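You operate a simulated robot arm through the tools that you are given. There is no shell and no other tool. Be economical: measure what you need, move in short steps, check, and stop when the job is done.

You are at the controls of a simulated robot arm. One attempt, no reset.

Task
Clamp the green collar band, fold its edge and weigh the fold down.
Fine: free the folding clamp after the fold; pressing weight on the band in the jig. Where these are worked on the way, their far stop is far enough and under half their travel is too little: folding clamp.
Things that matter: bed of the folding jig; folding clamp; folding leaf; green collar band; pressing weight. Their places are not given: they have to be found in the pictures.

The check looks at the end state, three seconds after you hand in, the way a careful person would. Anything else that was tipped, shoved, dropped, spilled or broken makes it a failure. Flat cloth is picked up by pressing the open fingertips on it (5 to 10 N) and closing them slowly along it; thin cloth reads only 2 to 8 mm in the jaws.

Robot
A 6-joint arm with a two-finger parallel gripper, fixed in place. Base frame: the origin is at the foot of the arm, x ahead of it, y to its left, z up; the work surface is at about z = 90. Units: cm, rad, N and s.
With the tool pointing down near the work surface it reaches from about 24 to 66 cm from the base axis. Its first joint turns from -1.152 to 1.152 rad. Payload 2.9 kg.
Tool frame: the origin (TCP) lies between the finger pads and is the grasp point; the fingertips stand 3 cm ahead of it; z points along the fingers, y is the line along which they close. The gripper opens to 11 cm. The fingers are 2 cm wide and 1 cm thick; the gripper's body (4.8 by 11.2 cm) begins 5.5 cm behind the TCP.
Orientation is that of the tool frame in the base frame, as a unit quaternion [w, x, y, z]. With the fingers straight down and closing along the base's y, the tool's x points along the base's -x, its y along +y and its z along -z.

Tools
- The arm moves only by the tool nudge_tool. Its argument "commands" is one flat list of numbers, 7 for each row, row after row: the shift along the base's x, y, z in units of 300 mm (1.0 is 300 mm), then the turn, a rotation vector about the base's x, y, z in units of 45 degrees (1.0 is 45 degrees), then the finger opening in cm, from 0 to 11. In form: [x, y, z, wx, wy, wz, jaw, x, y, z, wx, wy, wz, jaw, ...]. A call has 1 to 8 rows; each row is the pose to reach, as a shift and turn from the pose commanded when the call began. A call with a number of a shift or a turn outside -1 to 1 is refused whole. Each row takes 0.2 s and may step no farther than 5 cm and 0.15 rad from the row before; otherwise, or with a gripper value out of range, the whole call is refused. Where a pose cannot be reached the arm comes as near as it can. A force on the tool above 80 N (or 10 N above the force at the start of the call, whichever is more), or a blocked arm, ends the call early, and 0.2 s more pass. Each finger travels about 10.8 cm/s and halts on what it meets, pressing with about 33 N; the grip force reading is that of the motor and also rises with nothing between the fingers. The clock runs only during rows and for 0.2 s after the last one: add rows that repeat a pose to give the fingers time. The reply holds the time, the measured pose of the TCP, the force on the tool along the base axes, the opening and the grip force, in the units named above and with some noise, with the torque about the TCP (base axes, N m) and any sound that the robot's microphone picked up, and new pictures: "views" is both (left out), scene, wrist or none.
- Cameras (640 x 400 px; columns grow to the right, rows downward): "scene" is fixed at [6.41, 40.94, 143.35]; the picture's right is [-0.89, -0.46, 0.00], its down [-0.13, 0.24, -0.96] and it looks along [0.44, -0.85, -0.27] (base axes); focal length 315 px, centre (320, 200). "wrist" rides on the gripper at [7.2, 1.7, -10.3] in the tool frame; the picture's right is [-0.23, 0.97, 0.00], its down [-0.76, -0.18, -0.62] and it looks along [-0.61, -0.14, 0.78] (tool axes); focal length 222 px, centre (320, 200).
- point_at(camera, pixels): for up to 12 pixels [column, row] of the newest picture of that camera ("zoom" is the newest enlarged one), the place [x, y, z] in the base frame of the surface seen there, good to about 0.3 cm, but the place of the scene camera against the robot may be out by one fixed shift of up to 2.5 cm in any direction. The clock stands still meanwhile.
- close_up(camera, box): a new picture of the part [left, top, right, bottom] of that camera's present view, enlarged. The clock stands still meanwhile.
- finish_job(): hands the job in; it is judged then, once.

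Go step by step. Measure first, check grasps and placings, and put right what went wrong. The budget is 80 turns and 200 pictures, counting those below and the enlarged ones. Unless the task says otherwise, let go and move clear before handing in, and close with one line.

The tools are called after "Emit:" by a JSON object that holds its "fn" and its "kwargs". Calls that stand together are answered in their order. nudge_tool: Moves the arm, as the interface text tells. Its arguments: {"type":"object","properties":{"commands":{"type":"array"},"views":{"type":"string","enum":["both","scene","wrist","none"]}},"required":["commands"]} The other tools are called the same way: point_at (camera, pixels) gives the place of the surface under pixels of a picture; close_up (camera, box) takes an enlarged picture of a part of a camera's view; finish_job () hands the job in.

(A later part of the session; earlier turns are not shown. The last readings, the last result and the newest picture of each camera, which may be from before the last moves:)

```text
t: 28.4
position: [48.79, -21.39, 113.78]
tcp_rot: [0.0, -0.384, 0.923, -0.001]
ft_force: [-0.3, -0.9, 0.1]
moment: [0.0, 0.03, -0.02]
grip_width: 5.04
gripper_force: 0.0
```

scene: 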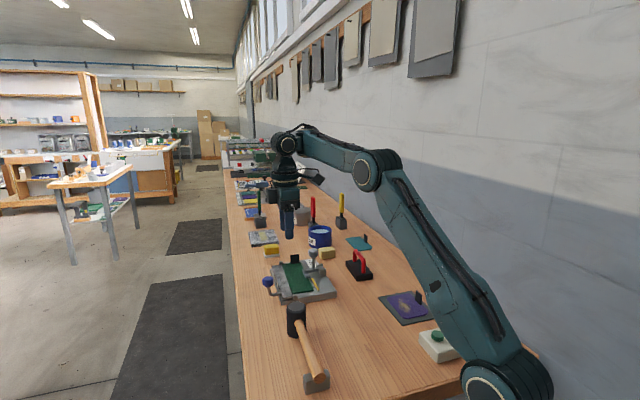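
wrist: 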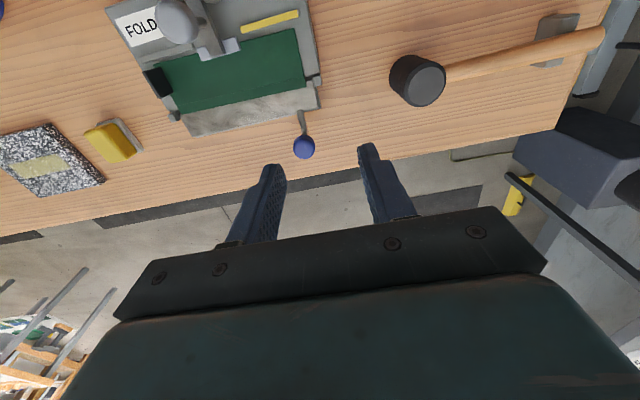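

The forearm still can't dip below horizontal in this posture. I'll go back toward the start region (r≈46, azimuth about -40°) and try descending there, to learn whether it's a posture branch problem.

Emit:
{"fn": "nudge_tool", "kwargs": {"commands": [-0.1, -0.05, 0.05, 0, 0, -0.17, 5, -0.2, -0.1, 0.1, 0, 0, -0.34, 5, -0.3, -0.15, 0.15, 0, 0, -0.51, 5, -0.4, -0.2, 0.2, 0, 0, -0.68, 5, -0.45, -0.3, 0.2, 0, 0, -0.85, 5, -0.5, -0.35, 0.2, 0, 0, -1, 5, -0.5, -0.35, 0.2, 0, 0, -1, 5], "views": "scene"}}

Emit:
{"fn": "nudge_tool", "kwargs": {"commands": [0, 0, -0.12, 0, 0, 0, 5, 0, 0, -0.24, 0, 0, 0, 5, 0, 0, -0.36, 0, 0, 0, 5, 0, 0, -0.48, 0, 0, 0, 5, 0, 0, -0.48, 0, 0, 0, 5], "views": "scene"}}

```text
t: 30.0
position: [33.9, -31.77, 120.05]
tcp_rot: [0.0, 0.0, 1.0, -0.001]
ft_force: [0.6, 0.5, -0.5]
moment: [0.01, -0.01, 0.01]
grip_width: 5.03
gripper_force: 0.0
out of reach, approached as far as the arm can: row 1, 2
```

scene: 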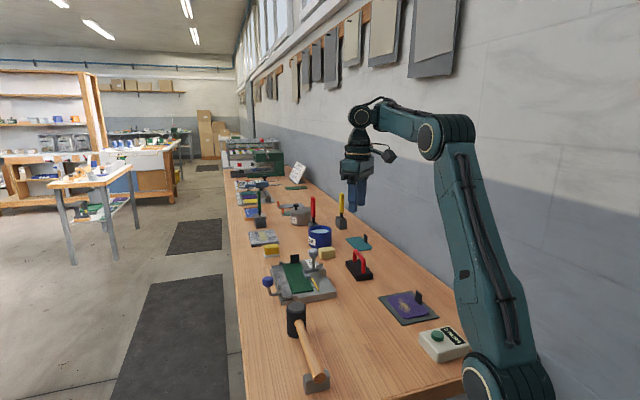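

```text
t: 31.2
position: [39.62, -37.2, 112.41]
tcp_rot: [-0.001, -0.001, 1.0, 0.0]
ft_force: [0.5, 1.2, 0.1]
moment: [0.02, 0.0, 0.03]
grip_width: 5.01
gripper_force: 0.0
out of reach, approached as far as the arm can: row 1, 2, 3, 4, 5
```

scene: 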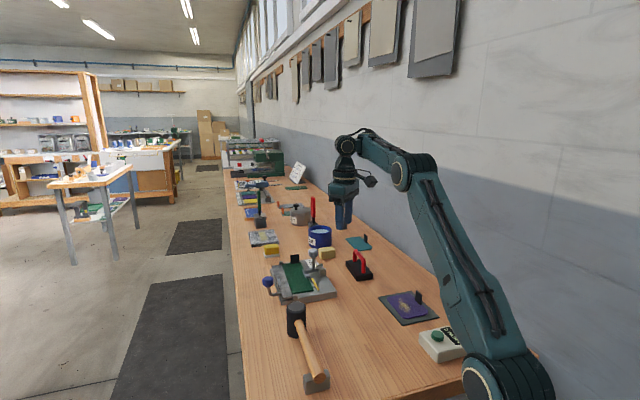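

The same descent from the start pose worked at t=0 and now fails, so the solver is caught in a poor posture. I'll return exactly to the start pose and repeat that first descent.

Emit:
{"fn": "nudge_tool", "kwargs": {"commands": [-0.07, 0.062, 0.12, 0, 0, 0, 5, -0.14, 0.124, 0.24, 0, 0, 0, 5, -0.213, 0.188, 0.35, 0, 0, 0, 5, -0.213, 0.188, 0.45, 0, 0, 0, 5, -0.213, 0.188, 0.45, 0, 0, 0, 5], "views": "none"}}

Emit:
{"fn": "nudge_tool", "kwargs": {"commands": [0, 0, -0.15, 0, 0, 0, 5, 0, 0, -0.3, 0, 0, 0, 5, 0, 0, -0.4, 0, 0, 0, 5, 0, 0, -0.5, 0, 0, 0, 5, 0, 0, -0.5, 0, 0, 0, 5], "views": "scene"}}

```text
t: 32.4
position: [33.12, -31.71, 126.24]
tcp_rot: [-0.001, -0.001, 1.0, -0.001]
ft_force: [0.1, 0.0, -0.5]
moment: [-0.03, 0.01, 0.01]
grip_width: 5.05
gripper_force: 0.1
```

```text
t: 33.6
position: [33.17, -31.64, 111.31]
tcp_rot: [0.0, 0.0, 1.0, -0.001]
ft_force: [-0.3, -0.2, -0.1]
moment: [-0.01, -0.02, 0.0]
grip_width: 5.01
gripper_force: 0.1
```

scene: 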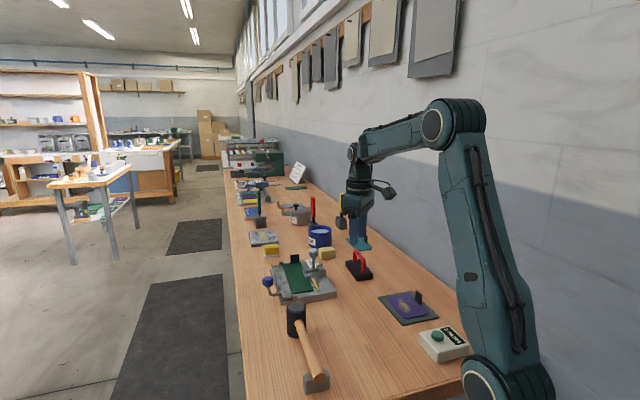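

The elbow is high again (scene 450,115) and the forearm slopes down, so the trap is carrying the arm high at large reach. I'll stay low and inward, swing to the knob's azimuth at r≈46 while turning to +45°, then extend outward.

Emit:
{"fn": "nudge_tool", "kwargs": {"commands": [0.049, 0.076, -0.03, 0, 0, 0.17, 5, 0.098, 0.151, -0.06, 0, 0, 0.34, 5, 0.147, 0.227, -0.09, 0, 0, 0.51, 5, 0.196, 0.303, -0.12, 0, 0, 0.68, 5, 0.245, 0.378, -0.15, 0, 0, 0.85, 5, 0.293, 0.454, -0.177, 0, 0, 1, 5, 0.293, 0.454, -0.177, 0, 0, 1, 5], "views": "none"}}

Emit:
{"fn": "nudge_tool", "kwargs": {"commands": [0.1, -0.02, -0.03, 0, 0, 0, 5, 0.2, -0.045, -0.06, 0, 0, 0, 5, 0.3, -0.07, -0.09, 0, 0, 0, 5, 0.36, -0.08, -0.11, 0, 0, 0, 5, 0.36, -0.08, -0.11, 0, 0, 0, 5]}}

```text
t: 35.2
position: [42.08, -18.07, 106.1]
tcp_rot: [0.0, -0.385, 0.923, -0.002]
ft_force: [-0.3, -0.3, -0.3]
moment: [0.03, 0.02, 0.02]
grip_width: 5.01
gripper_force: 0.0
```

```text
t: 36.4
position: [52.88, -20.22, 102.71]
tcp_rot: [-0.001, -0.383, 0.924, 0.0]
ft_force: [-0.5, -0.6, 0.0]
moment: [0.0, 0.01, 0.03]
grip_width: 5.02
gripper_force: 0.1
```

scene: 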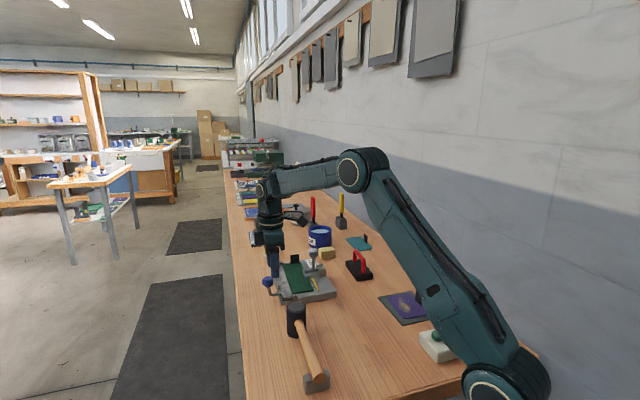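
wrist: 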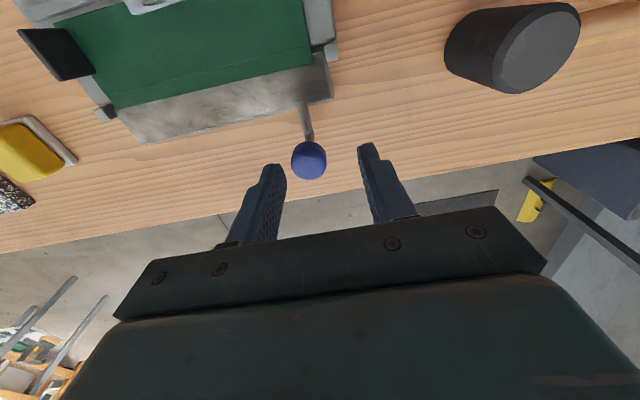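

The posture works now. I'll re-measure the knob from this closer view.

Emit:
{"fn": "point_at", "kwargs": {"camera": "wrist", "pixels": [[309, 160], [295, 160], [323, 160], [309, 145], [309, 175], [306, 125], [260, 80], [110, 110], [330, 50]]}}

```text
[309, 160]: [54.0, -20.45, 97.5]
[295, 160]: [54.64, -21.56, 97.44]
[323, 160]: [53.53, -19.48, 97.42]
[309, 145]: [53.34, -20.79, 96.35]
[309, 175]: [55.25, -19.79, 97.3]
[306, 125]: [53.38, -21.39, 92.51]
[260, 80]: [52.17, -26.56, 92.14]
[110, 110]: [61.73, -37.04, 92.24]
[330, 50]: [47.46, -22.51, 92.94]
```

The knob centre is (54.2, -20.5, 96.5) and it's 2.4 cm wide. I'll descend around it and close gently.

Emit:
{"fn": "nudge_tool", "kwargs": {"commands": [0.044, -0.009, 0, 0, 0, 0, 5, 0.044, -0.009, -0.08, 0, 0, 0, 5, 0.044, -0.009, -0.163, 0, 0, 0, 5, 0.044, -0.009, -0.163, 0, 0, 0, 3.5, 0.044, -0.009, -0.163, 0, 0, 0, 2, 0.044, -0.009, -0.163, 0, 0, 0, 2]}}

Emit:
{"fn": "close_up", "kwargs": {"camera": "scene", "box": [240, 230, 350, 306]}}

```text
t: 37.8
position: [54.13, -20.73, 97.79]
tcp_rot: [0.002, -0.382, 0.924, -0.004]
ft_force: [15.6, -13.0, -6.1]
moment: [-0.02, -0.69, -0.15]
grip_width: 2.91
gripper_force: 45.1
```

scene: 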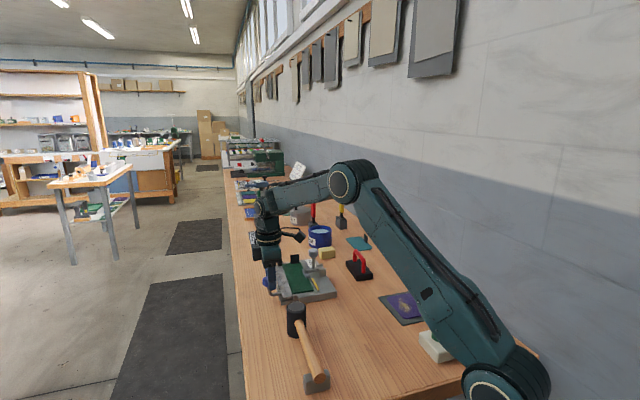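
wrist: 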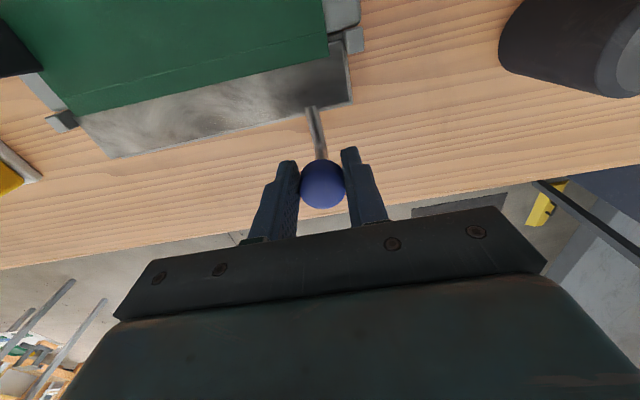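

```text
5.26 times, centred on (295, 268) of scene
```

zoom: 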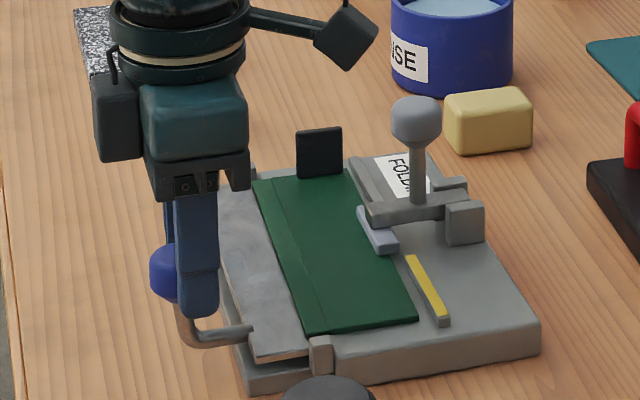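

The knob is held at 2.9 cm, with a small side load. I'll swing it up and over on an arc around the hinge (radius 8 cm), about 60° first.

Emit:
{"fn": "nudge_tool", "kwargs": {"commands": [-0.009, -0.019, 0.029, 0, 0, 0, 2, -0.026, -0.035, 0.054, 0, 0, 0, 2, -0.045, -0.054, 0.077, 0, 0, 0, 2, -0.066, -0.074, 0.096, 0, 0, 0, 2, -0.088, -0.096, 0.111, 0, 0, 0, 2, -0.112, -0.12, 0.122, 0, 0, 0, 2, -0.136, -0.144, 0.128, 0, 0, 0, 2, -0.161, -0.168, 0.13, 0, 0, 0, 2]}}

Emit:
{"fn": "close_up", "kwargs": {"camera": "scene", "box": [240, 230, 350, 306]}}

```text
t: 39.6
position: [49.16, -25.83, 101.67]
tcp_rot: [0.0, -0.384, 0.923, -0.001]
ft_force: [-0.5, -0.7, 0.1]
moment: [0.04, -0.01, -0.01]
grip_width: 2.0
gripper_force: 0.1
```

scene: 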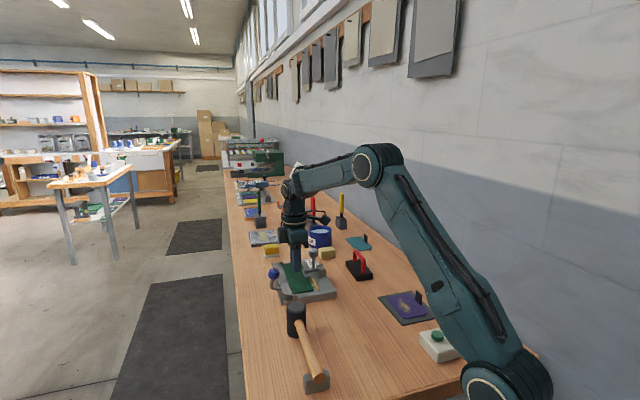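
wrist: 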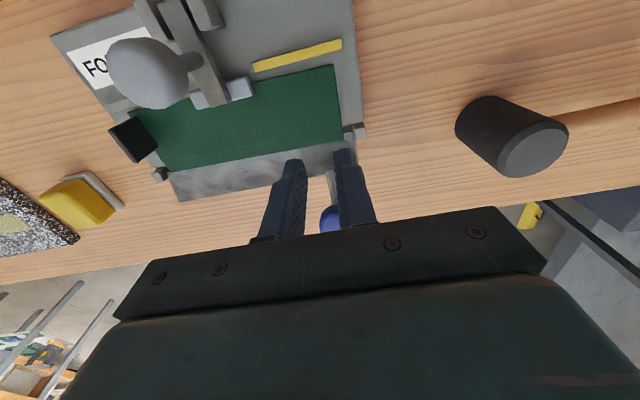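

```text
5.26 times, centred on (295, 268) of scene
```

zoom: 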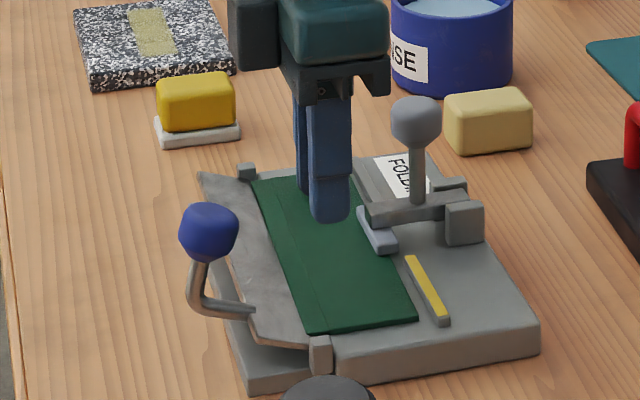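

The grip slipped off after raising the leaf about 25°, and it's staying there. I'll locate the knob now, then push it from the outer side with closed fingers.

Emit:
{"fn": "point_at", "kwargs": {"camera": "zoom", "pixels": [[208, 225], [208, 235], [195, 235], [225, 235], [319, 345], [246, 168], [205, 270], [225, 308], [200, 176], [265, 340], [416, 115]]}}

Emit:
{"fn": "point_at", "kwargs": {"camera": "wrist", "pixels": [[328, 218], [325, 210], [355, 130], [160, 175], [330, 185], [178, 195], [145, 70]]}}

```text
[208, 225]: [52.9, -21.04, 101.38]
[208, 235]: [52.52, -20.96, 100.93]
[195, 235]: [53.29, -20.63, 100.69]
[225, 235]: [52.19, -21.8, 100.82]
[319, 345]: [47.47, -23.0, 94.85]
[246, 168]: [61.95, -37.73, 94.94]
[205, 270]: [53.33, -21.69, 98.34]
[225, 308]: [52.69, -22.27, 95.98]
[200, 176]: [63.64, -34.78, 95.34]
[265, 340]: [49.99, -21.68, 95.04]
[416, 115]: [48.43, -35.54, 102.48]
```

```text
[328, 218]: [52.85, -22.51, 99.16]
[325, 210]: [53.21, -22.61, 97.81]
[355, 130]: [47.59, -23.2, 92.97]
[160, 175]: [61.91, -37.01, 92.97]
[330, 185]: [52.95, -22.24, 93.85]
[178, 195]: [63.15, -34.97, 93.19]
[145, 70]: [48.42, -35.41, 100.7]
```

The knob is now at about (52.9, -21.9, 98.9), with the leaf raised about 21°. I'll go around its near end at low height to the outer side with closed fingers.

Emit:
{"fn": "nudge_tool", "kwargs": {"commands": [-0.056, 0.059, 0, 0, 0, 0, 0, -0.112, 0.118, 0, 0, 0, 0, 0, -0.04, 0.188, 0, 0, 0, 0, 0, 0.03, 0.258, 0, 0, 0, 0, 0, 0.101, 0.328, 0, 0, 0, 0, 0, 0.158, 0.275, -0.03, 0, 0, 0, 0, 0.215, 0.221, -0.057, 0, 0, 0, 0, 0.215, 0.221, -0.057, 0, 0, 0, 0]}}

Emit:
{"fn": "close_up", "kwargs": {"camera": "scene", "box": [240, 230, 350, 306]}}

```text
t: 41.4
position: [55.79, -18.9, 99.85]
tcp_rot: [0.0, -0.383, 0.924, -0.001]
ft_force: [0.1, 0.3, -0.4]
moment: [0.01, 0.0, -0.01]
grip_width: 0.0
gripper_force: 32.7
```

scene: 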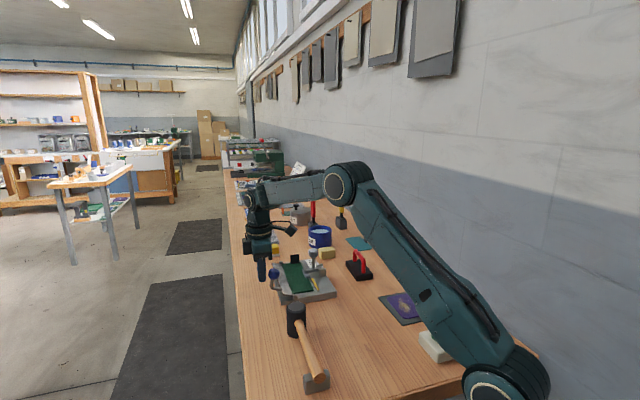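
wrist: 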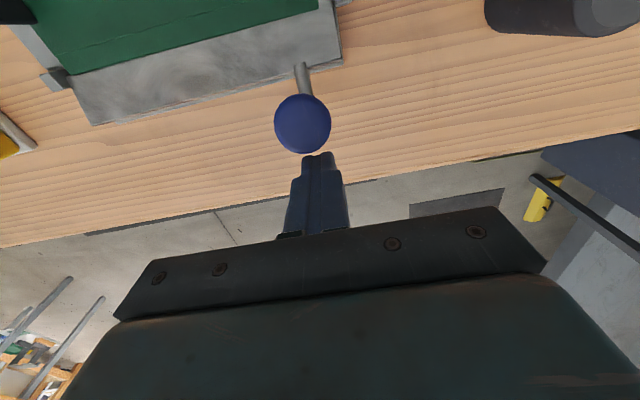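

```text
5.26 times, centred on (295, 268) of scene
```

zoom: 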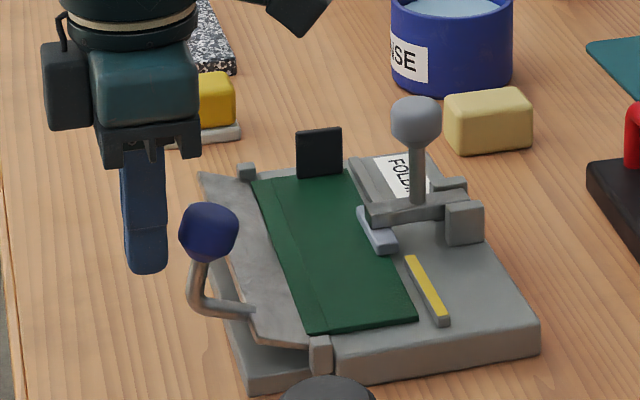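

The fingers are outside the knob. One quick measurement for lateral alignment.

Emit:
{"fn": "point_at", "kwargs": {"camera": "wrist", "pixels": [[302, 123], [276, 123], [328, 123], [302, 98], [302, 150], [303, 80], [318, 160]]}}

```text
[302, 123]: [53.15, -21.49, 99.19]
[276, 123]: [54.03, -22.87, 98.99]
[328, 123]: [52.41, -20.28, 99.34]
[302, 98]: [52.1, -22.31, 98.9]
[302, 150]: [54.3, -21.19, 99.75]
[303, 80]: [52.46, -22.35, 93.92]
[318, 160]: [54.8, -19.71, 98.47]
```

Alignment is good (knob about 3 cm wide). I'll push inward and up along the knob's arc.

Emit:
{"fn": "nudge_tool", "kwargs": {"commands": [-0.0357, -0.035, 0, 0, 0, 0, 0, -0.0547, -0.0538, 0.0133, 0, 0, 0, 0, -0.069, -0.0678, 0.0267, 0, 0, 0, 0, -0.0832, -0.0818, 0.0367, 0, 0, 0, 0, -0.0998, -0.0982, 0.0467, 0, 0, 0, 0, -0.1165, -0.1145, 0.0533, 0, 0, 0, 0, -0.1331, -0.1309, 0.06, 0, 0, 0, 0, -0.1498, -0.1472, 0.0633, 0, 0, 0, 0], "views": "wrist"}}

Emit:
{"fn": "close_up", "kwargs": {"camera": "scene", "box": [240, 230, 350, 306]}}

```text
t: 43.2
position: [51.27, -23.64, 102.76]
tcp_rot: [0.005, -0.383, 0.924, -0.008]
ft_force: [-1.6, 17.4, 54.1]
moment: [0.12, 0.47, -0.01]
grip_width: 0.03
gripper_force: 32.9
```

wrist: 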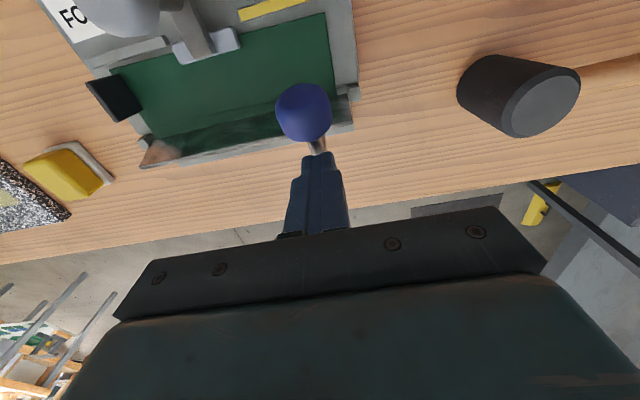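

```text
5.26 times, centred on (295, 268) of scene
```

zoom: 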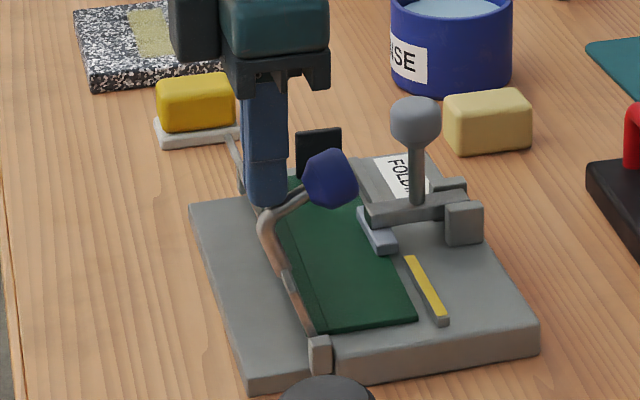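

The leaf is up at about 80° and the tip presses on the handle rod with 54 N. I'll ease up a little, then keep pushing inward past vertical.

Emit:
{"fn": "nudge_tool", "kwargs": {"commands": [0, 0, 0.03, 0, 0, 0, 0, -0.012, -0.012, 0.03, 0, 0, 0, 0, -0.03, -0.03, 0.03, 0, 0, 0, 0, -0.048, -0.048, 0.03, 0, 0, 0, 0, -0.066, -0.066, 0.025, 0, 0, 0, 0, -0.084, -0.084, 0.015, 0, 0, 0, 0, -0.1, -0.1, 0.0, 0, 0, 0, 0], "views": "wrist"}}

Emit:
{"fn": "close_up", "kwargs": {"camera": "scene", "box": [240, 230, 350, 306]}}

```text
t: 44.8
position: [48.03, -26.8, 102.23]
tcp_rot: [0.001, -0.383, 0.924, -0.003]
ft_force: [-12.9, -5.3, 38.3]
moment: [-0.21, 0.4, -0.1]
grip_width: 0.02
gripper_force: 32.7
```

wrist: 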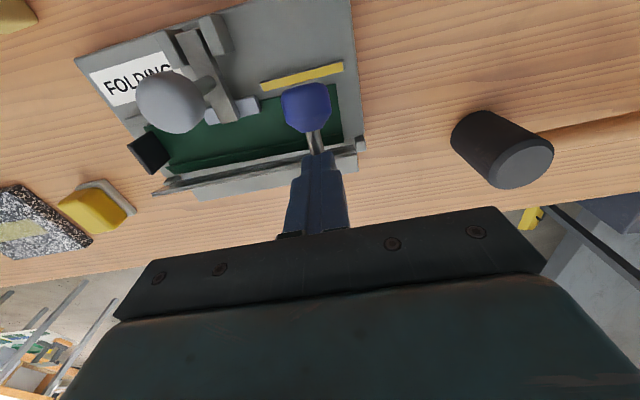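

```text
5.26 times, centred on (295, 268) of scene
```

zoom: 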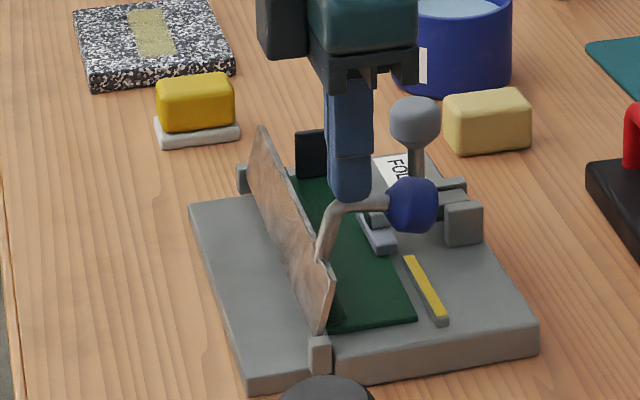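

The leaf is past vertical, roughly 105°. I'll keep bearing on the rod, inward and downward, to reach its far stop.

Emit:
{"fn": "nudge_tool", "kwargs": {"commands": [-0.0143, -0.014, -0.003, 0, 0, 0, 0, -0.0285, -0.028, -0.013, 0, 0, 0, 0, -0.0428, -0.042, -0.027, 0, 0, 0, 0, -0.057, -0.056, -0.043, 0, 0, 0, 0, -0.069, -0.068, -0.063, 0, 0, 0, 0, -0.078, -0.077, -0.083, 0, 0, 0, 0, -0.0856, -0.084, -0.1, 0, 0, 0, 0], "views": "wrist"}}

Emit:
{"fn": "close_up", "kwargs": {"camera": "scene", "box": [240, 230, 350, 306]}}

```text
t: 46.1
position: [46.74, -28.54, 101.49]
tcp_rot: [0.01, -0.389, 0.921, -0.012]
ft_force: [-3.0, 3.8, 7.5]
moment: [0.15, 0.03, 0.04]
grip_width: 0.0
gripper_force: 33.0
stopped in row 6: the force on the tool passed its limit (the readings are from after the stop); the commanded pose is now the measured one
```

wrist: 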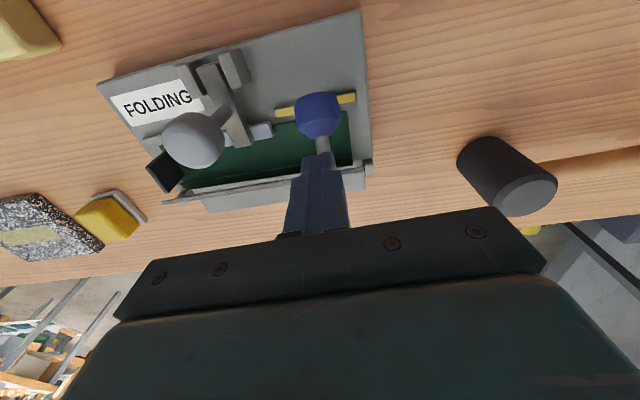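

```text
5.26 times, centred on (295, 268) of scene
```

zoom: 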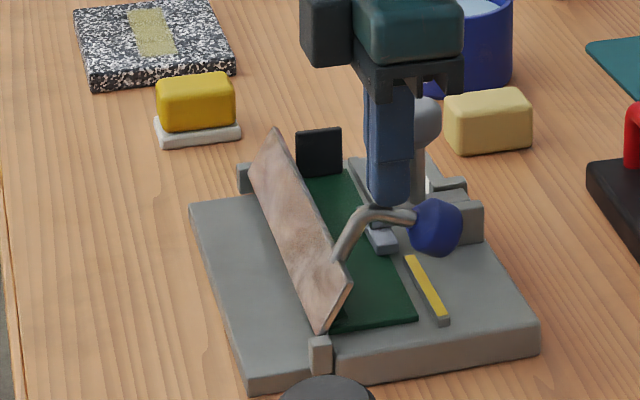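

The call stopped on force with the leaf at roughly 115-120°. I'll measure the leaf and knob to see whether that's the stop.

Emit:
{"fn": "point_at", "kwargs": {"camera": "wrist", "pixels": [[318, 115], [318, 132], [322, 145], [265, 180], [165, 202], [300, 165], [250, 165], [190, 140], [262, 130]]}}

Emit:
{"fn": "point_at", "kwargs": {"camera": "zoom", "pixels": [[348, 280], [275, 132], [320, 325], [250, 170], [330, 230], [435, 225], [385, 215], [338, 260]]}}

```text
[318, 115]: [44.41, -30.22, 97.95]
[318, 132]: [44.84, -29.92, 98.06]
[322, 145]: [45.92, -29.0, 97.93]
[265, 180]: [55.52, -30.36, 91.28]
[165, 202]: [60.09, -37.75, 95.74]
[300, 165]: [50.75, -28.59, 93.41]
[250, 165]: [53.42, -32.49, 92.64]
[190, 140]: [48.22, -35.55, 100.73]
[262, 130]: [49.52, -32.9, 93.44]
```

```text
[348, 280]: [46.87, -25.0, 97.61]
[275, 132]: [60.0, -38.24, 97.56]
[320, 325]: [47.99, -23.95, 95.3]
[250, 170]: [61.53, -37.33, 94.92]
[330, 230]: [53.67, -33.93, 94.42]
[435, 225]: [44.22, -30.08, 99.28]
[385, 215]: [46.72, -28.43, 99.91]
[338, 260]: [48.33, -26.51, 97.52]
```

The leaf is at about 114°. I'll move above the knob and press straight down, which is the better direction here, to find the true stop.

Emit:
{"fn": "nudge_tool", "kwargs": {"commands": [0, 0, 0.03, 0, 0, 0, 0, -0.035, -0.034, 0.03, 0, 0, 0, 0, -0.066, -0.065, 0.02, 0, 0, 0, 0, -0.066, -0.065, 0.0, 0, 0, 0, 0, -0.067, -0.066, -0.012, 0, 0, 0, 0, -0.07, -0.069, -0.024, 0, 0, 0, 0, -0.073, -0.072, -0.036, 0, 0, 0, 0, -0.076, -0.075, -0.048, 0, 0, 0, 0], "views": "wrist"}}

Emit:
{"fn": "close_up", "kwargs": {"camera": "scene", "box": [240, 230, 350, 306]}}

```text
t: 47.9
position: [44.45, -30.64, 100.74]
tcp_rot: [0.013, -0.39, 0.92, -0.018]
ft_force: [-12.1, 24.1, 67.2]
moment: [0.83, 0.41, -0.04]
grip_width: 0.0
gripper_force: 33.4
```

wrist: 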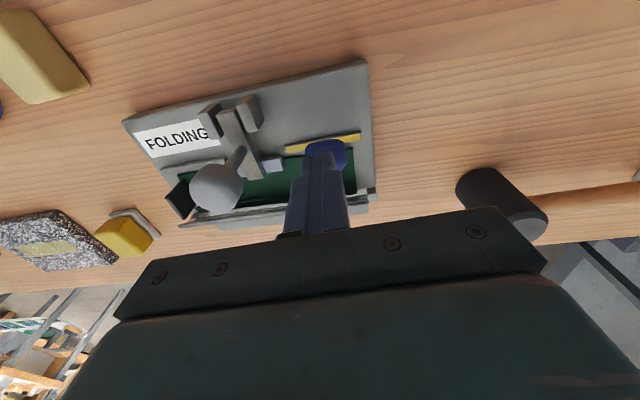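

```text
5.26 times, centred on (295, 268) of scene
```

zoom: 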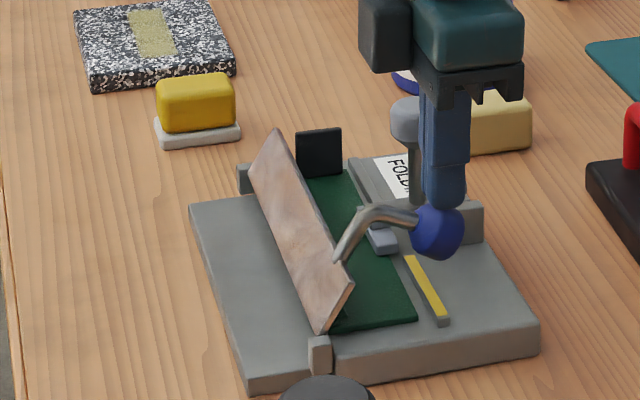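

There's 67 N down with no further motion, so the leaf is on its far stop. I'll lift away and look at the band.

Emit:
{"fn": "nudge_tool", "kwargs": {"commands": [0, 0, 0.03, 0, 0, 0, 0, -0.02, -0.02, 0.06, 0, 0, 0, 0, -0.08, -0.08, 0.06, 0, 0, 0, 0, -0.14, -0.14, 0.06, 0, 0, 0, 0], "views": "wrist"}}

Emit:
{"fn": "close_up", "kwargs": {"camera": "scene", "box": [260, 250, 350, 306]}}

Emit:
{"fn": "close_up", "kwargs": {"camera": "wrist", "box": [140, 90, 400, 270]}}

```text
t: 48.9
position: [40.22, -35.15, 101.66]
tcp_rot: [0.009, -0.389, 0.921, -0.012]
ft_force: [0.6, 0.6, 0.6]
moment: [0.02, -0.03, 0.0]
grip_width: 0.01
gripper_force: 33.8
```

wrist: 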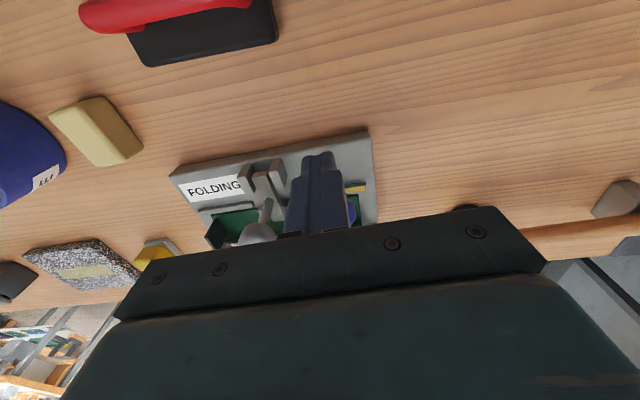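

```text
7.11 times, centred on (305, 278) of scene
```

zoom: 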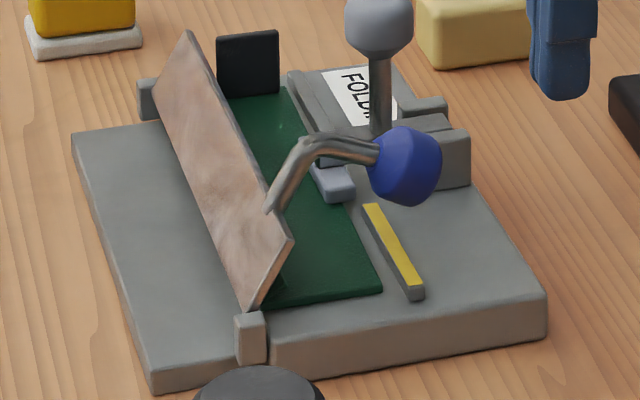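

```text
2.22 times, centred on (270, 180) of wrist
```

zoom: 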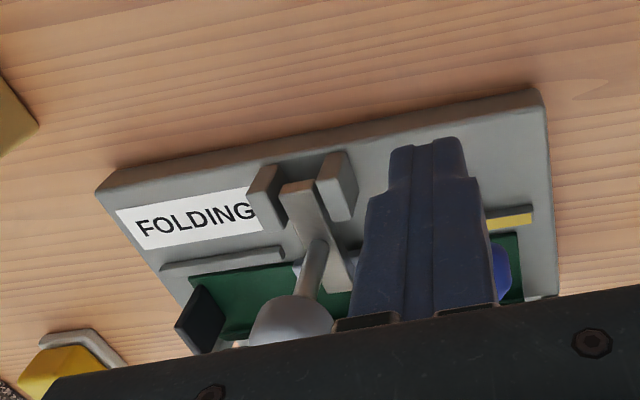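

The leaf holds at its stop with the green edge turned up inside it. To lay the weight on the fold I must swing the leaf back, so I'll place the closed fingers on the knob's inner side, low.

Emit:
{"fn": "nudge_tool", "kwargs": {"commands": [0.02, 0.03, -0.02, 0.02, 0.033, -0.018, 0, 0.045, 0.065, -0.06, 0.02, 0.033, -0.018, 0, 0.061, 0.088, -0.115, 0.02, 0.033, -0.018, 0, 0.061, 0.088, -0.115, 0.02, 0.033, -0.018, 0], "views": "wrist"}}

Emit:
{"fn": "close_up", "kwargs": {"camera": "scene", "box": [260, 240, 350, 306]}}

```text
t: 49.9
position: [42.05, -32.25, 98.17]
tcp_rot: [0.001, -0.382, 0.924, -0.001]
ft_force: [-0.1, 0.3, -0.3]
moment: [0.01, 0.0, 0.01]
grip_width: 0.0
gripper_force: 33.1
```

wrist: 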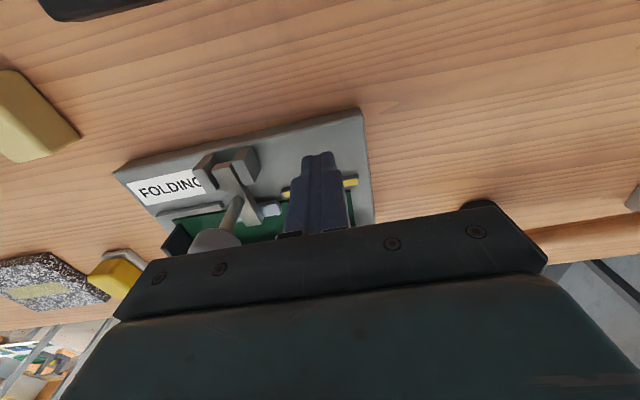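

```text
6.06 times, centred on (305, 273) of scene
```

zoom: 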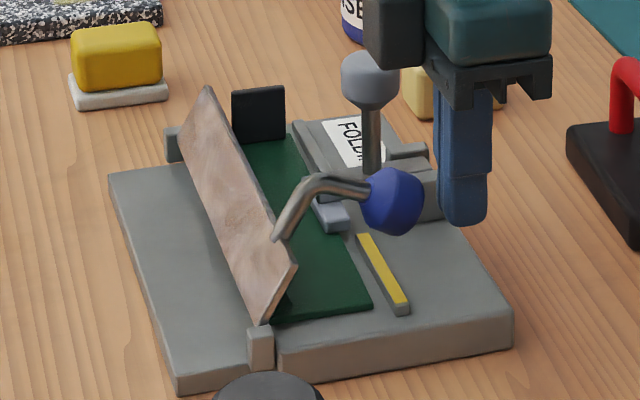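

The fingers are behind the knob. I'll push it back outward along its arc, up and over.

Emit:
{"fn": "nudge_tool", "kwargs": {"commands": [0.0143, 0.014, 0, 0, 0, 0, 0, 0.0285, 0.028, 0.0167, 0, 0, 0, 0, 0.0428, 0.042, 0.0367, 0, 0, 0, 0, 0.0594, 0.0584, 0.06, 0, 0, 0, 0, 0.0784, 0.0771, 0.08, 0, 0, 0, 0, 0.0998, 0.0982, 0.0967, 0, 0, 0, 0, 0.1212, 0.1192, 0.11, 0, 0, 0, 0, 0.1426, 0.1402, 0.12, 0, 0, 0, 0], "views": "wrist"}}

Emit:
{"fn": "close_up", "kwargs": {"camera": "scene", "box": [260, 240, 350, 306]}}

```text
t: 51.7
position: [46.34, -28.26, 101.87]
tcp_rot: [0.001, -0.382, 0.924, -0.001]
ft_force: [0.2, 0.5, -0.5]
moment: [0.0, 0.02, -0.01]
grip_width: 0.0
gripper_force: 32.9
```

wrist: 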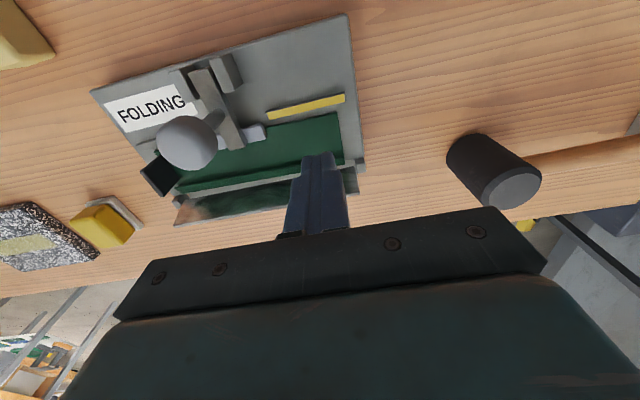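

```text
6.06 times, centred on (305, 273) of scene
```

zoom: 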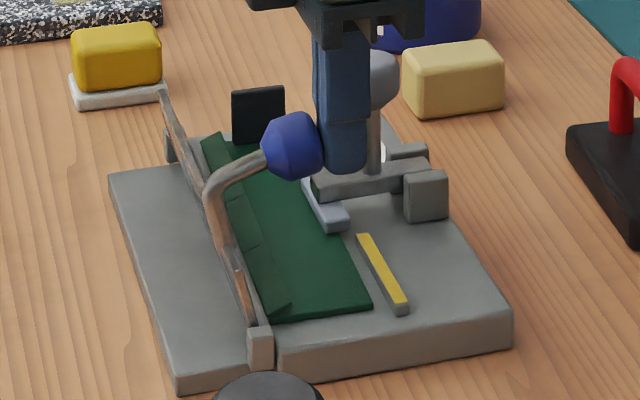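

The band's edge stays folded (strip at zoom 245,240) and the leaf is about vertical. I'll continue pushing the knob outward and down to lay the leaf back.

Emit:
{"fn": "nudge_tool", "kwargs": {"commands": [0.019, 0.0187, 0.003, 0, 0, 0, 0, 0.0404, 0.0397, 0.003, 0, 0, 0, 0, 0.0642, 0.0631, 0, 0, 0, 0, 0, 0.088, 0.0865, -0.007, 0, 0, 0, 0, 0.1117, 0.1098, -0.017, 0, 0, 0, 0, 0.1355, 0.1332, -0.033, 0, 0, 0, 0, 0.1569, 0.1542, -0.057, 0, 0, 0, 0, 0.1759, 0.1729, -0.08, 0, 0, 0, 0], "views": "wrist"}}

Emit:
{"fn": "close_up", "kwargs": {"camera": "scene", "box": [255, 240, 345, 306]}}

```text
t: 53.5
position: [51.6, -22.99, 99.3]
tcp_rot: [0.0, -0.381, 0.924, 0.0]
ft_force: [-0.3, 0.3, -0.8]
moment: [0.01, -0.01, 0.0]
grip_width: 0.0
gripper_force: 33.4
```

wrist: 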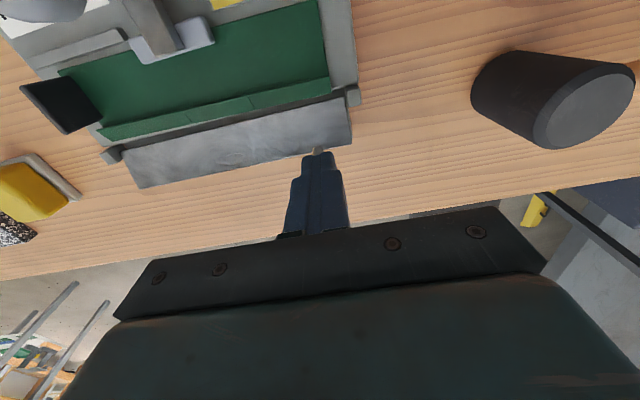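

```text
6.06 times, centred on (300, 273) of scene
```

zoom: 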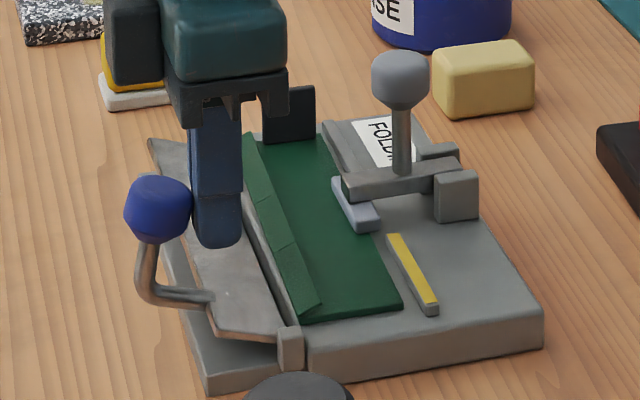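

The leaf is nearly flat and the fold holds. I'll press the knob the last bit down, then back off at low height toward the clamp's +v side.

Emit:
{"fn": "nudge_tool", "kwargs": {"commands": [0.014, 0.014, -0.02, 0, 0, 0, 0, 0.026, 0.026, -0.04, 0, 0, 0, 0, 0.034, 0.034, -0.055, 0, 0, 0, 0, 0.0, 0.0, -0.02, 0, 0, 0, 0, -0.04, -0.04, 0.03, 0, 0, 0, 0, -0.04, -0.12, 0.04, 0, 0, 0, 0, -0.035, -0.22, 0.04, 0, 0, 0, 0, -0.035, -0.31, 0.04, 0, 0, 0, 0], "views": "wrist"}}

Emit:
{"fn": "close_up", "kwargs": {"camera": "scene", "box": [255, 240, 345, 306]}}

```text
t: 55.3
position: [50.73, -32.3, 100.65]
tcp_rot: [0.0, -0.381, 0.924, 0.0]
ft_force: [-0.2, -0.1, -0.5]
moment: [0.04, -0.02, -0.02]
grip_width: 0.0
gripper_force: 32.9
```

wrist: 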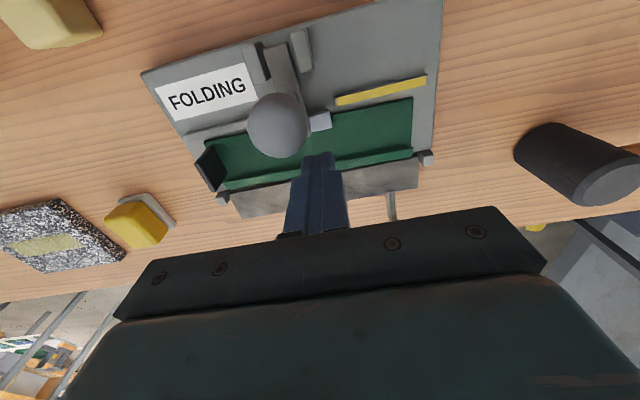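

```text
6.06 times, centred on (300, 273) of scene
```

zoom: 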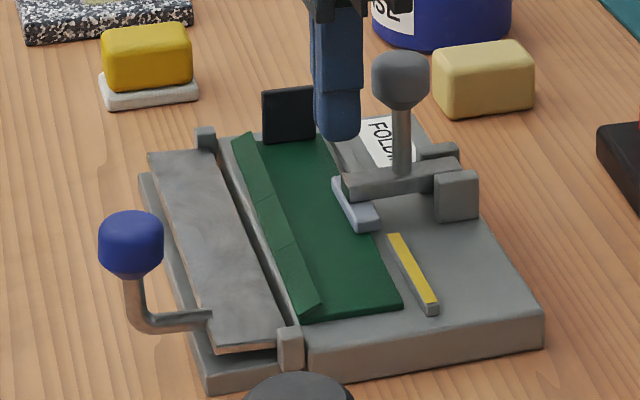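

The leaf lies flat with the fold standing inside it. Now I'll measure the clamp ball for freeing it.

Emit:
{"fn": "point_at", "kwargs": {"camera": "wrist", "pixels": [[278, 123], [255, 123], [302, 123], [278, 100], [278, 150], [370, 150], [250, 180]]}}

```text
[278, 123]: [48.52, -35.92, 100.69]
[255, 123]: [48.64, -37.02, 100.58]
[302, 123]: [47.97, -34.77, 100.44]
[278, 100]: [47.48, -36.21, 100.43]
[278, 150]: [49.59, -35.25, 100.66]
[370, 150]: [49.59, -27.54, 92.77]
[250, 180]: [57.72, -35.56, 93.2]
```

The ball centre is (48.5, -35.9, 99.6). I'll shift about 0.8 cm along the band to centre on it and push it back, inward.

Emit:
{"fn": "nudge_tool", "kwargs": {"commands": [0.0, -0.035, 0, 0, 0, 0, 0, -0.017, -0.054, 0, 0, 0, 0, 0, -0.031, -0.068, 0, 0, 0, 0, 0, -0.045, -0.082, 0.003, 0, 0, 0, 0, -0.059, -0.096, 0.006, 0, 0, 0, 0, -0.073, -0.11, 0.006, 0, 0, 0, 0, -0.087, -0.124, 0.006, 0, 0, 0, 0, -0.101, -0.138, 0.004, 0, 0, 0, 0], "views": "wrist"}}

Emit:
{"fn": "close_up", "kwargs": {"camera": "scene", "box": [255, 240, 345, 306]}}

```text
t: 57.1
position: [47.58, -36.34, 100.94]
tcp_rot: [0.002, -0.382, 0.924, -0.001]
ft_force: [-0.2, 5.8, 17.7]
moment: [0.05, 0.04, -0.06]
grip_width: 0.0
gripper_force: 33.1
```

wrist: 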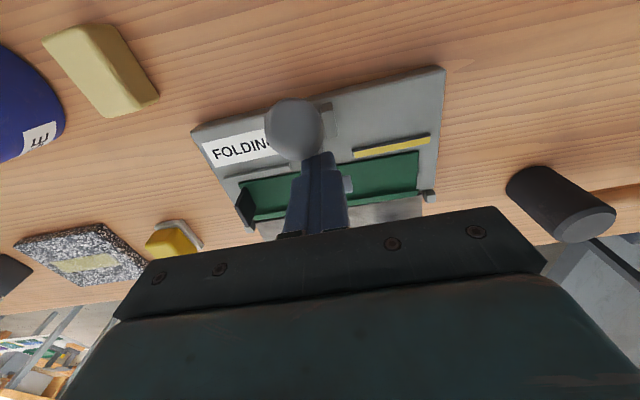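

```text
6.06 times, centred on (300, 273) of scene
```

zoom: 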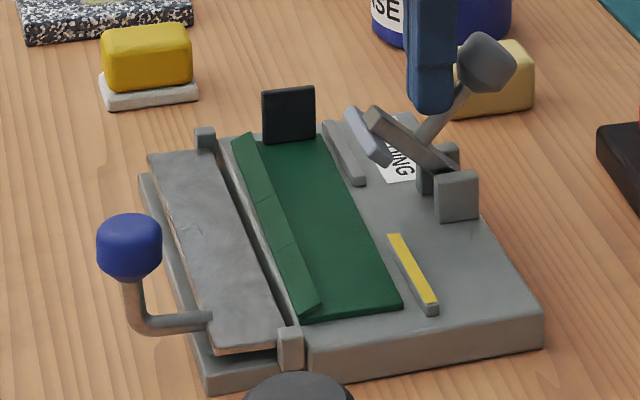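

The clamp is opening, just over halfway. I'll keep pushing toward its original open stop.

Emit:
{"fn": "nudge_tool", "kwargs": {"commands": [0, 0, 0.012, 0, 0, 0, 0, -0.014, -0.014, 0.012, 0, 0, 0, 0, -0.028, -0.028, 0.012, 0, 0, 0, 0, -0.042, -0.042, 0.008, 0, 0, 0, 0, -0.056, -0.056, 0.003, 0, 0, 0, 0, -0.07, -0.07, -0.003, 0, 0, 0, 0, -0.084, -0.084, -0.01, 0, 0, 0, 0, -0.095, -0.095, -0.015, 0, 0, 0, 0], "views": "wrist"}}

Emit:
{"fn": "close_up", "kwargs": {"camera": "scene", "box": [255, 240, 345, 306]}}

```text
t: 58.9
position: [45.49, -38.47, 100.88]
tcp_rot: [0.005, -0.393, 0.919, -0.004]
ft_force: [28.7, 47.3, 42.5]
moment: [0.98, -0.73, 0.19]
grip_width: 0.0
gripper_force: 33.7
```

wrist: 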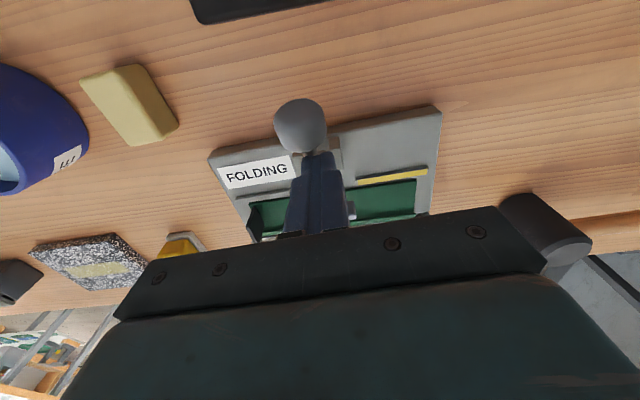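

```text
6.06 times, centred on (300, 273) of scene
```

zoom: 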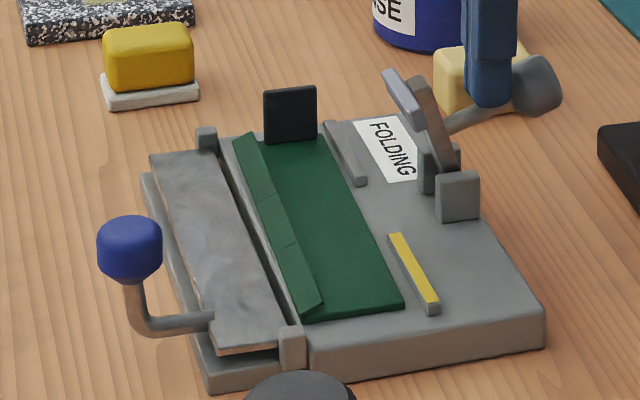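

The clamp is fully open against its stop. I'll slip out along the band, stay low, and swing toward the weight while turning the tool to -45°.

Emit:
{"fn": "nudge_tool", "kwargs": {"commands": [0.007, 0.007, 0.02, 0, 0, 0, 0, -0.06, 0.07, 0.03, 0, 0, -0.17, 0, -0.14, 0.143, 0.04, 0, 0, -0.34, 0, -0.25, 0.1, 0.05, 0, 0, -0.51, 0, -0.36, 0.04, 0.06, 0, 0, -0.68, 0, -0.44, -0.01, 0.07, 0, 0, -0.85, 0, -0.483, -0.033, 0.07, 0, 0, -1, 0], "views": "none"}}

Emit:
{"fn": "nudge_tool", "kwargs": {"commands": [0, 0, 0, 0, 0, -0.17, 1, 0, 0, 0, 0, 0, -0.34, 2, 0, 0, 0, 0, 0, -0.51, 4, 0, 0, 0, 0, 0, -0.68, 5, 0, 0, 0, 0, 0, -0.85, 5, 0, 0, 0, 0, 0, -1, 5, 0, 0, 0, 0, 0, -1, 5]}}

Emit:
{"fn": "close_up", "kwargs": {"camera": "scene", "box": [255, 230, 395, 318]}}

```text
t: 60.5
position: [30.19, -40.31, 102.51]
tcp_rot: [0.002, 0.001, 1.0, 0.0]
ft_force: [0.1, 0.5, -0.1]
moment: [0.0, 0.0, -0.01]
grip_width: 0.01
gripper_force: 33.0
```

```text
t: 62.1
position: [30.2, -40.13, 102.54]
tcp_rot: [0.0, 0.384, 0.923, -0.001]
ft_force: [0.5, -0.4, -0.3]
moment: [0.02, -0.02, 0.02]
grip_width: 5.01
gripper_force: 0.0
```

scene: 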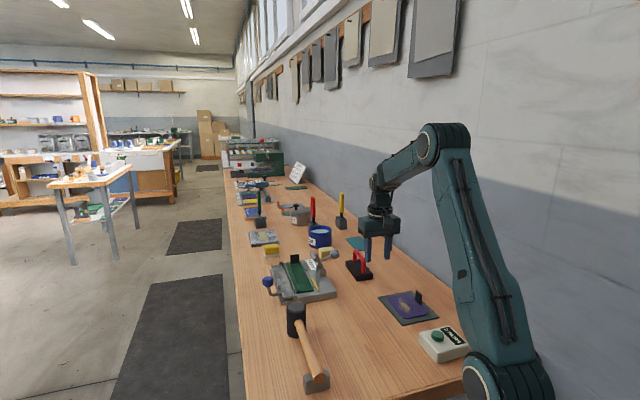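
wrist: 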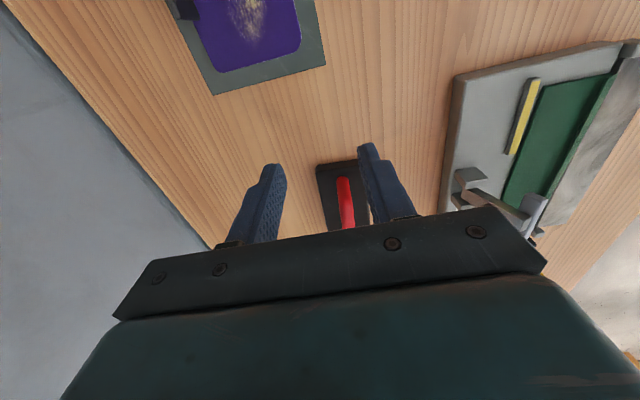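

```text
4.55 times, centred on (325, 274) of scene
```

zoom: 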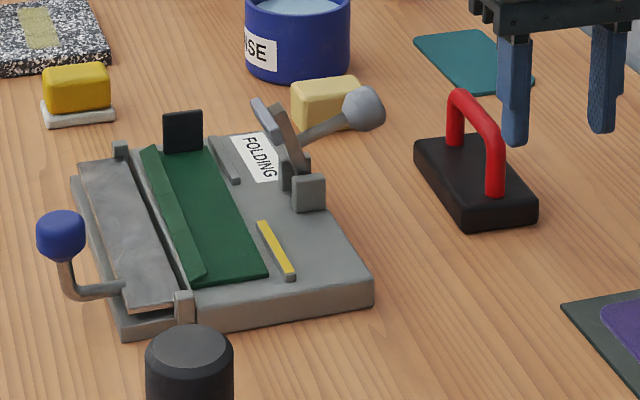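

The clamp is free and the fold still stands. I'll measure the weight.

Emit:
{"fn": "point_at", "kwargs": {"camera": "wrist", "pixels": [[318, 166], [356, 160], [343, 182], [348, 222], [330, 225], [325, 190], [322, 95], [215, 92], [180, 10], [316, 30]]}}

Emit:
{"fn": "point_at", "kwargs": {"camera": "zoom", "pixels": [[460, 95], [475, 110], [495, 140], [415, 150], [465, 210], [535, 205], [465, 228], [480, 165], [285, 160], [150, 150], [205, 280]]}}

```text
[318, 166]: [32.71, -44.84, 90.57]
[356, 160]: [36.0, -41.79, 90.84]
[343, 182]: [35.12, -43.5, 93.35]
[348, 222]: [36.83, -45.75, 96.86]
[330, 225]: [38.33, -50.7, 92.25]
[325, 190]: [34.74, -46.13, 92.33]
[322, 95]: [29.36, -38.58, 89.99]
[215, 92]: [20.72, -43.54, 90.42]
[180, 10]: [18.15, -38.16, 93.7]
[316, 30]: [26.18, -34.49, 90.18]
```

```text
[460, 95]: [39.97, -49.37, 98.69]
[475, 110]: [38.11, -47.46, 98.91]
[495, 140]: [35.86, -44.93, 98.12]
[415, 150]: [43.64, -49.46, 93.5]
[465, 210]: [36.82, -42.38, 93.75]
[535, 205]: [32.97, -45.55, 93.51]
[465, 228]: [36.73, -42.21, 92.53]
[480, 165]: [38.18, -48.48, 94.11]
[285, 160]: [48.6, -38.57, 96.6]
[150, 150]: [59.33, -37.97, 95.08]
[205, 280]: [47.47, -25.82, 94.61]
```

The weight handle runs near -48° with its centre about (38.0, -47.1) and top z≈96.9; the base top is z≈92. I'll straddle it, staying low, and stop before closing.

Emit:
{"fn": "nudge_tool", "kwargs": {"commands": [0.07, -0.06, -0.06, 0, 0, -0.04, 5, 0.14, -0.12, -0.12, 0, 0, -0.078, 5, 0.2, -0.177, -0.15, 0, 0, -0.078, 5, 0.26, -0.232, -0.16, 0, 0, -0.078, 5, 0.26, -0.232, -0.195, 0, 0, -0.078, 5, 0.26, -0.232, -0.225, 0, 0, -0.078, 5, 0.26, -0.232, -0.225, 0, 0, -0.078, 5]}}

Emit:
{"fn": "close_up", "kwargs": {"camera": "scene", "box": [310, 230, 410, 300]}}

```text
t: 63.7
position: [38.08, -47.15, 95.61]
tcp_rot: [0.0, 0.412, 0.911, -0.001]
ft_force: [0.2, 0.5, -0.1]
moment: [-0.01, 0.0, 0.03]
grip_width: 5.0
gripper_force: 0.1
```

scene: 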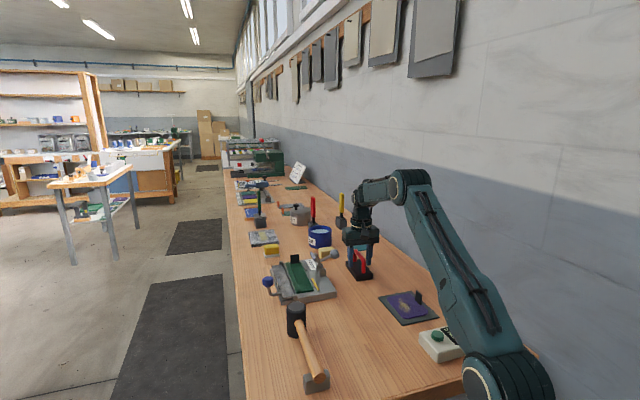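
wrist: 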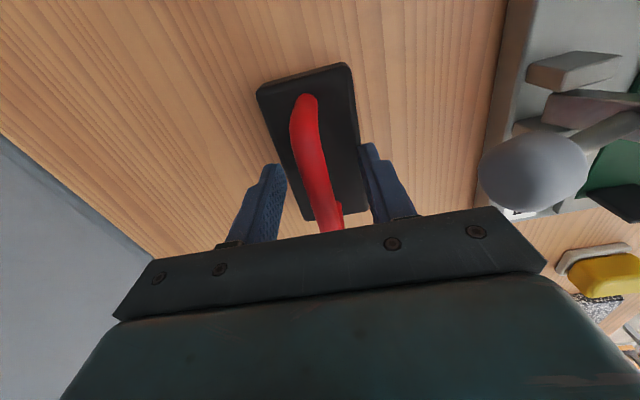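

```text
5.71 times, centred on (360, 265) of scene
```

zoom: 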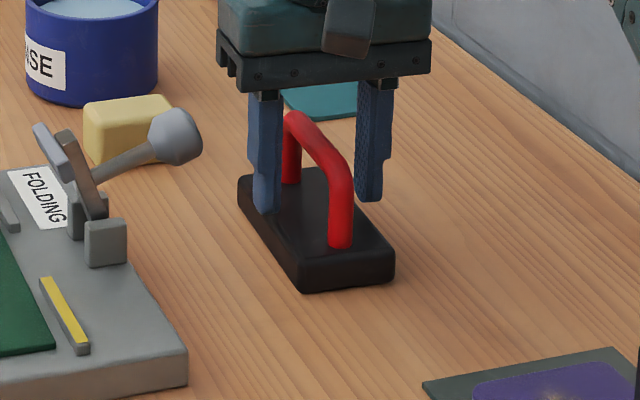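

The fingers straddle the handle at mid-length. I'll close on it.

Emit:
{"fn": "nudge_tool", "kwargs": {"commands": [0, 0, 0, 0, 0, 0, 3.5, 0, 0, 0, 0, 0, 0, 2.2, 0, 0, 0, 0, 0, 0, 1.0, 0, 0, 0, 0, 0, 0, 0.2, 0, 0, 0, 0, 0, 0, 0.2], "views": "wrist"}}

```text
t: 64.9
position: [38.08, -47.12, 95.57]
tcp_rot: [0.0, 0.412, 0.911, -0.001]
ft_force: [2.9, 2.4, 0.8]
moment: [0.12, 0.15, 0.06]
grip_width: 1.35
gripper_force: 33.1
```

wrist: 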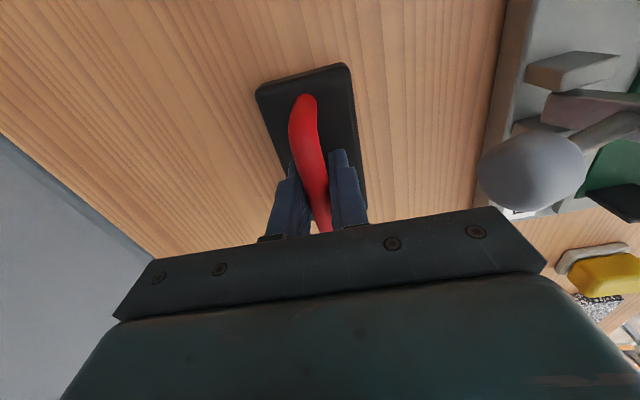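

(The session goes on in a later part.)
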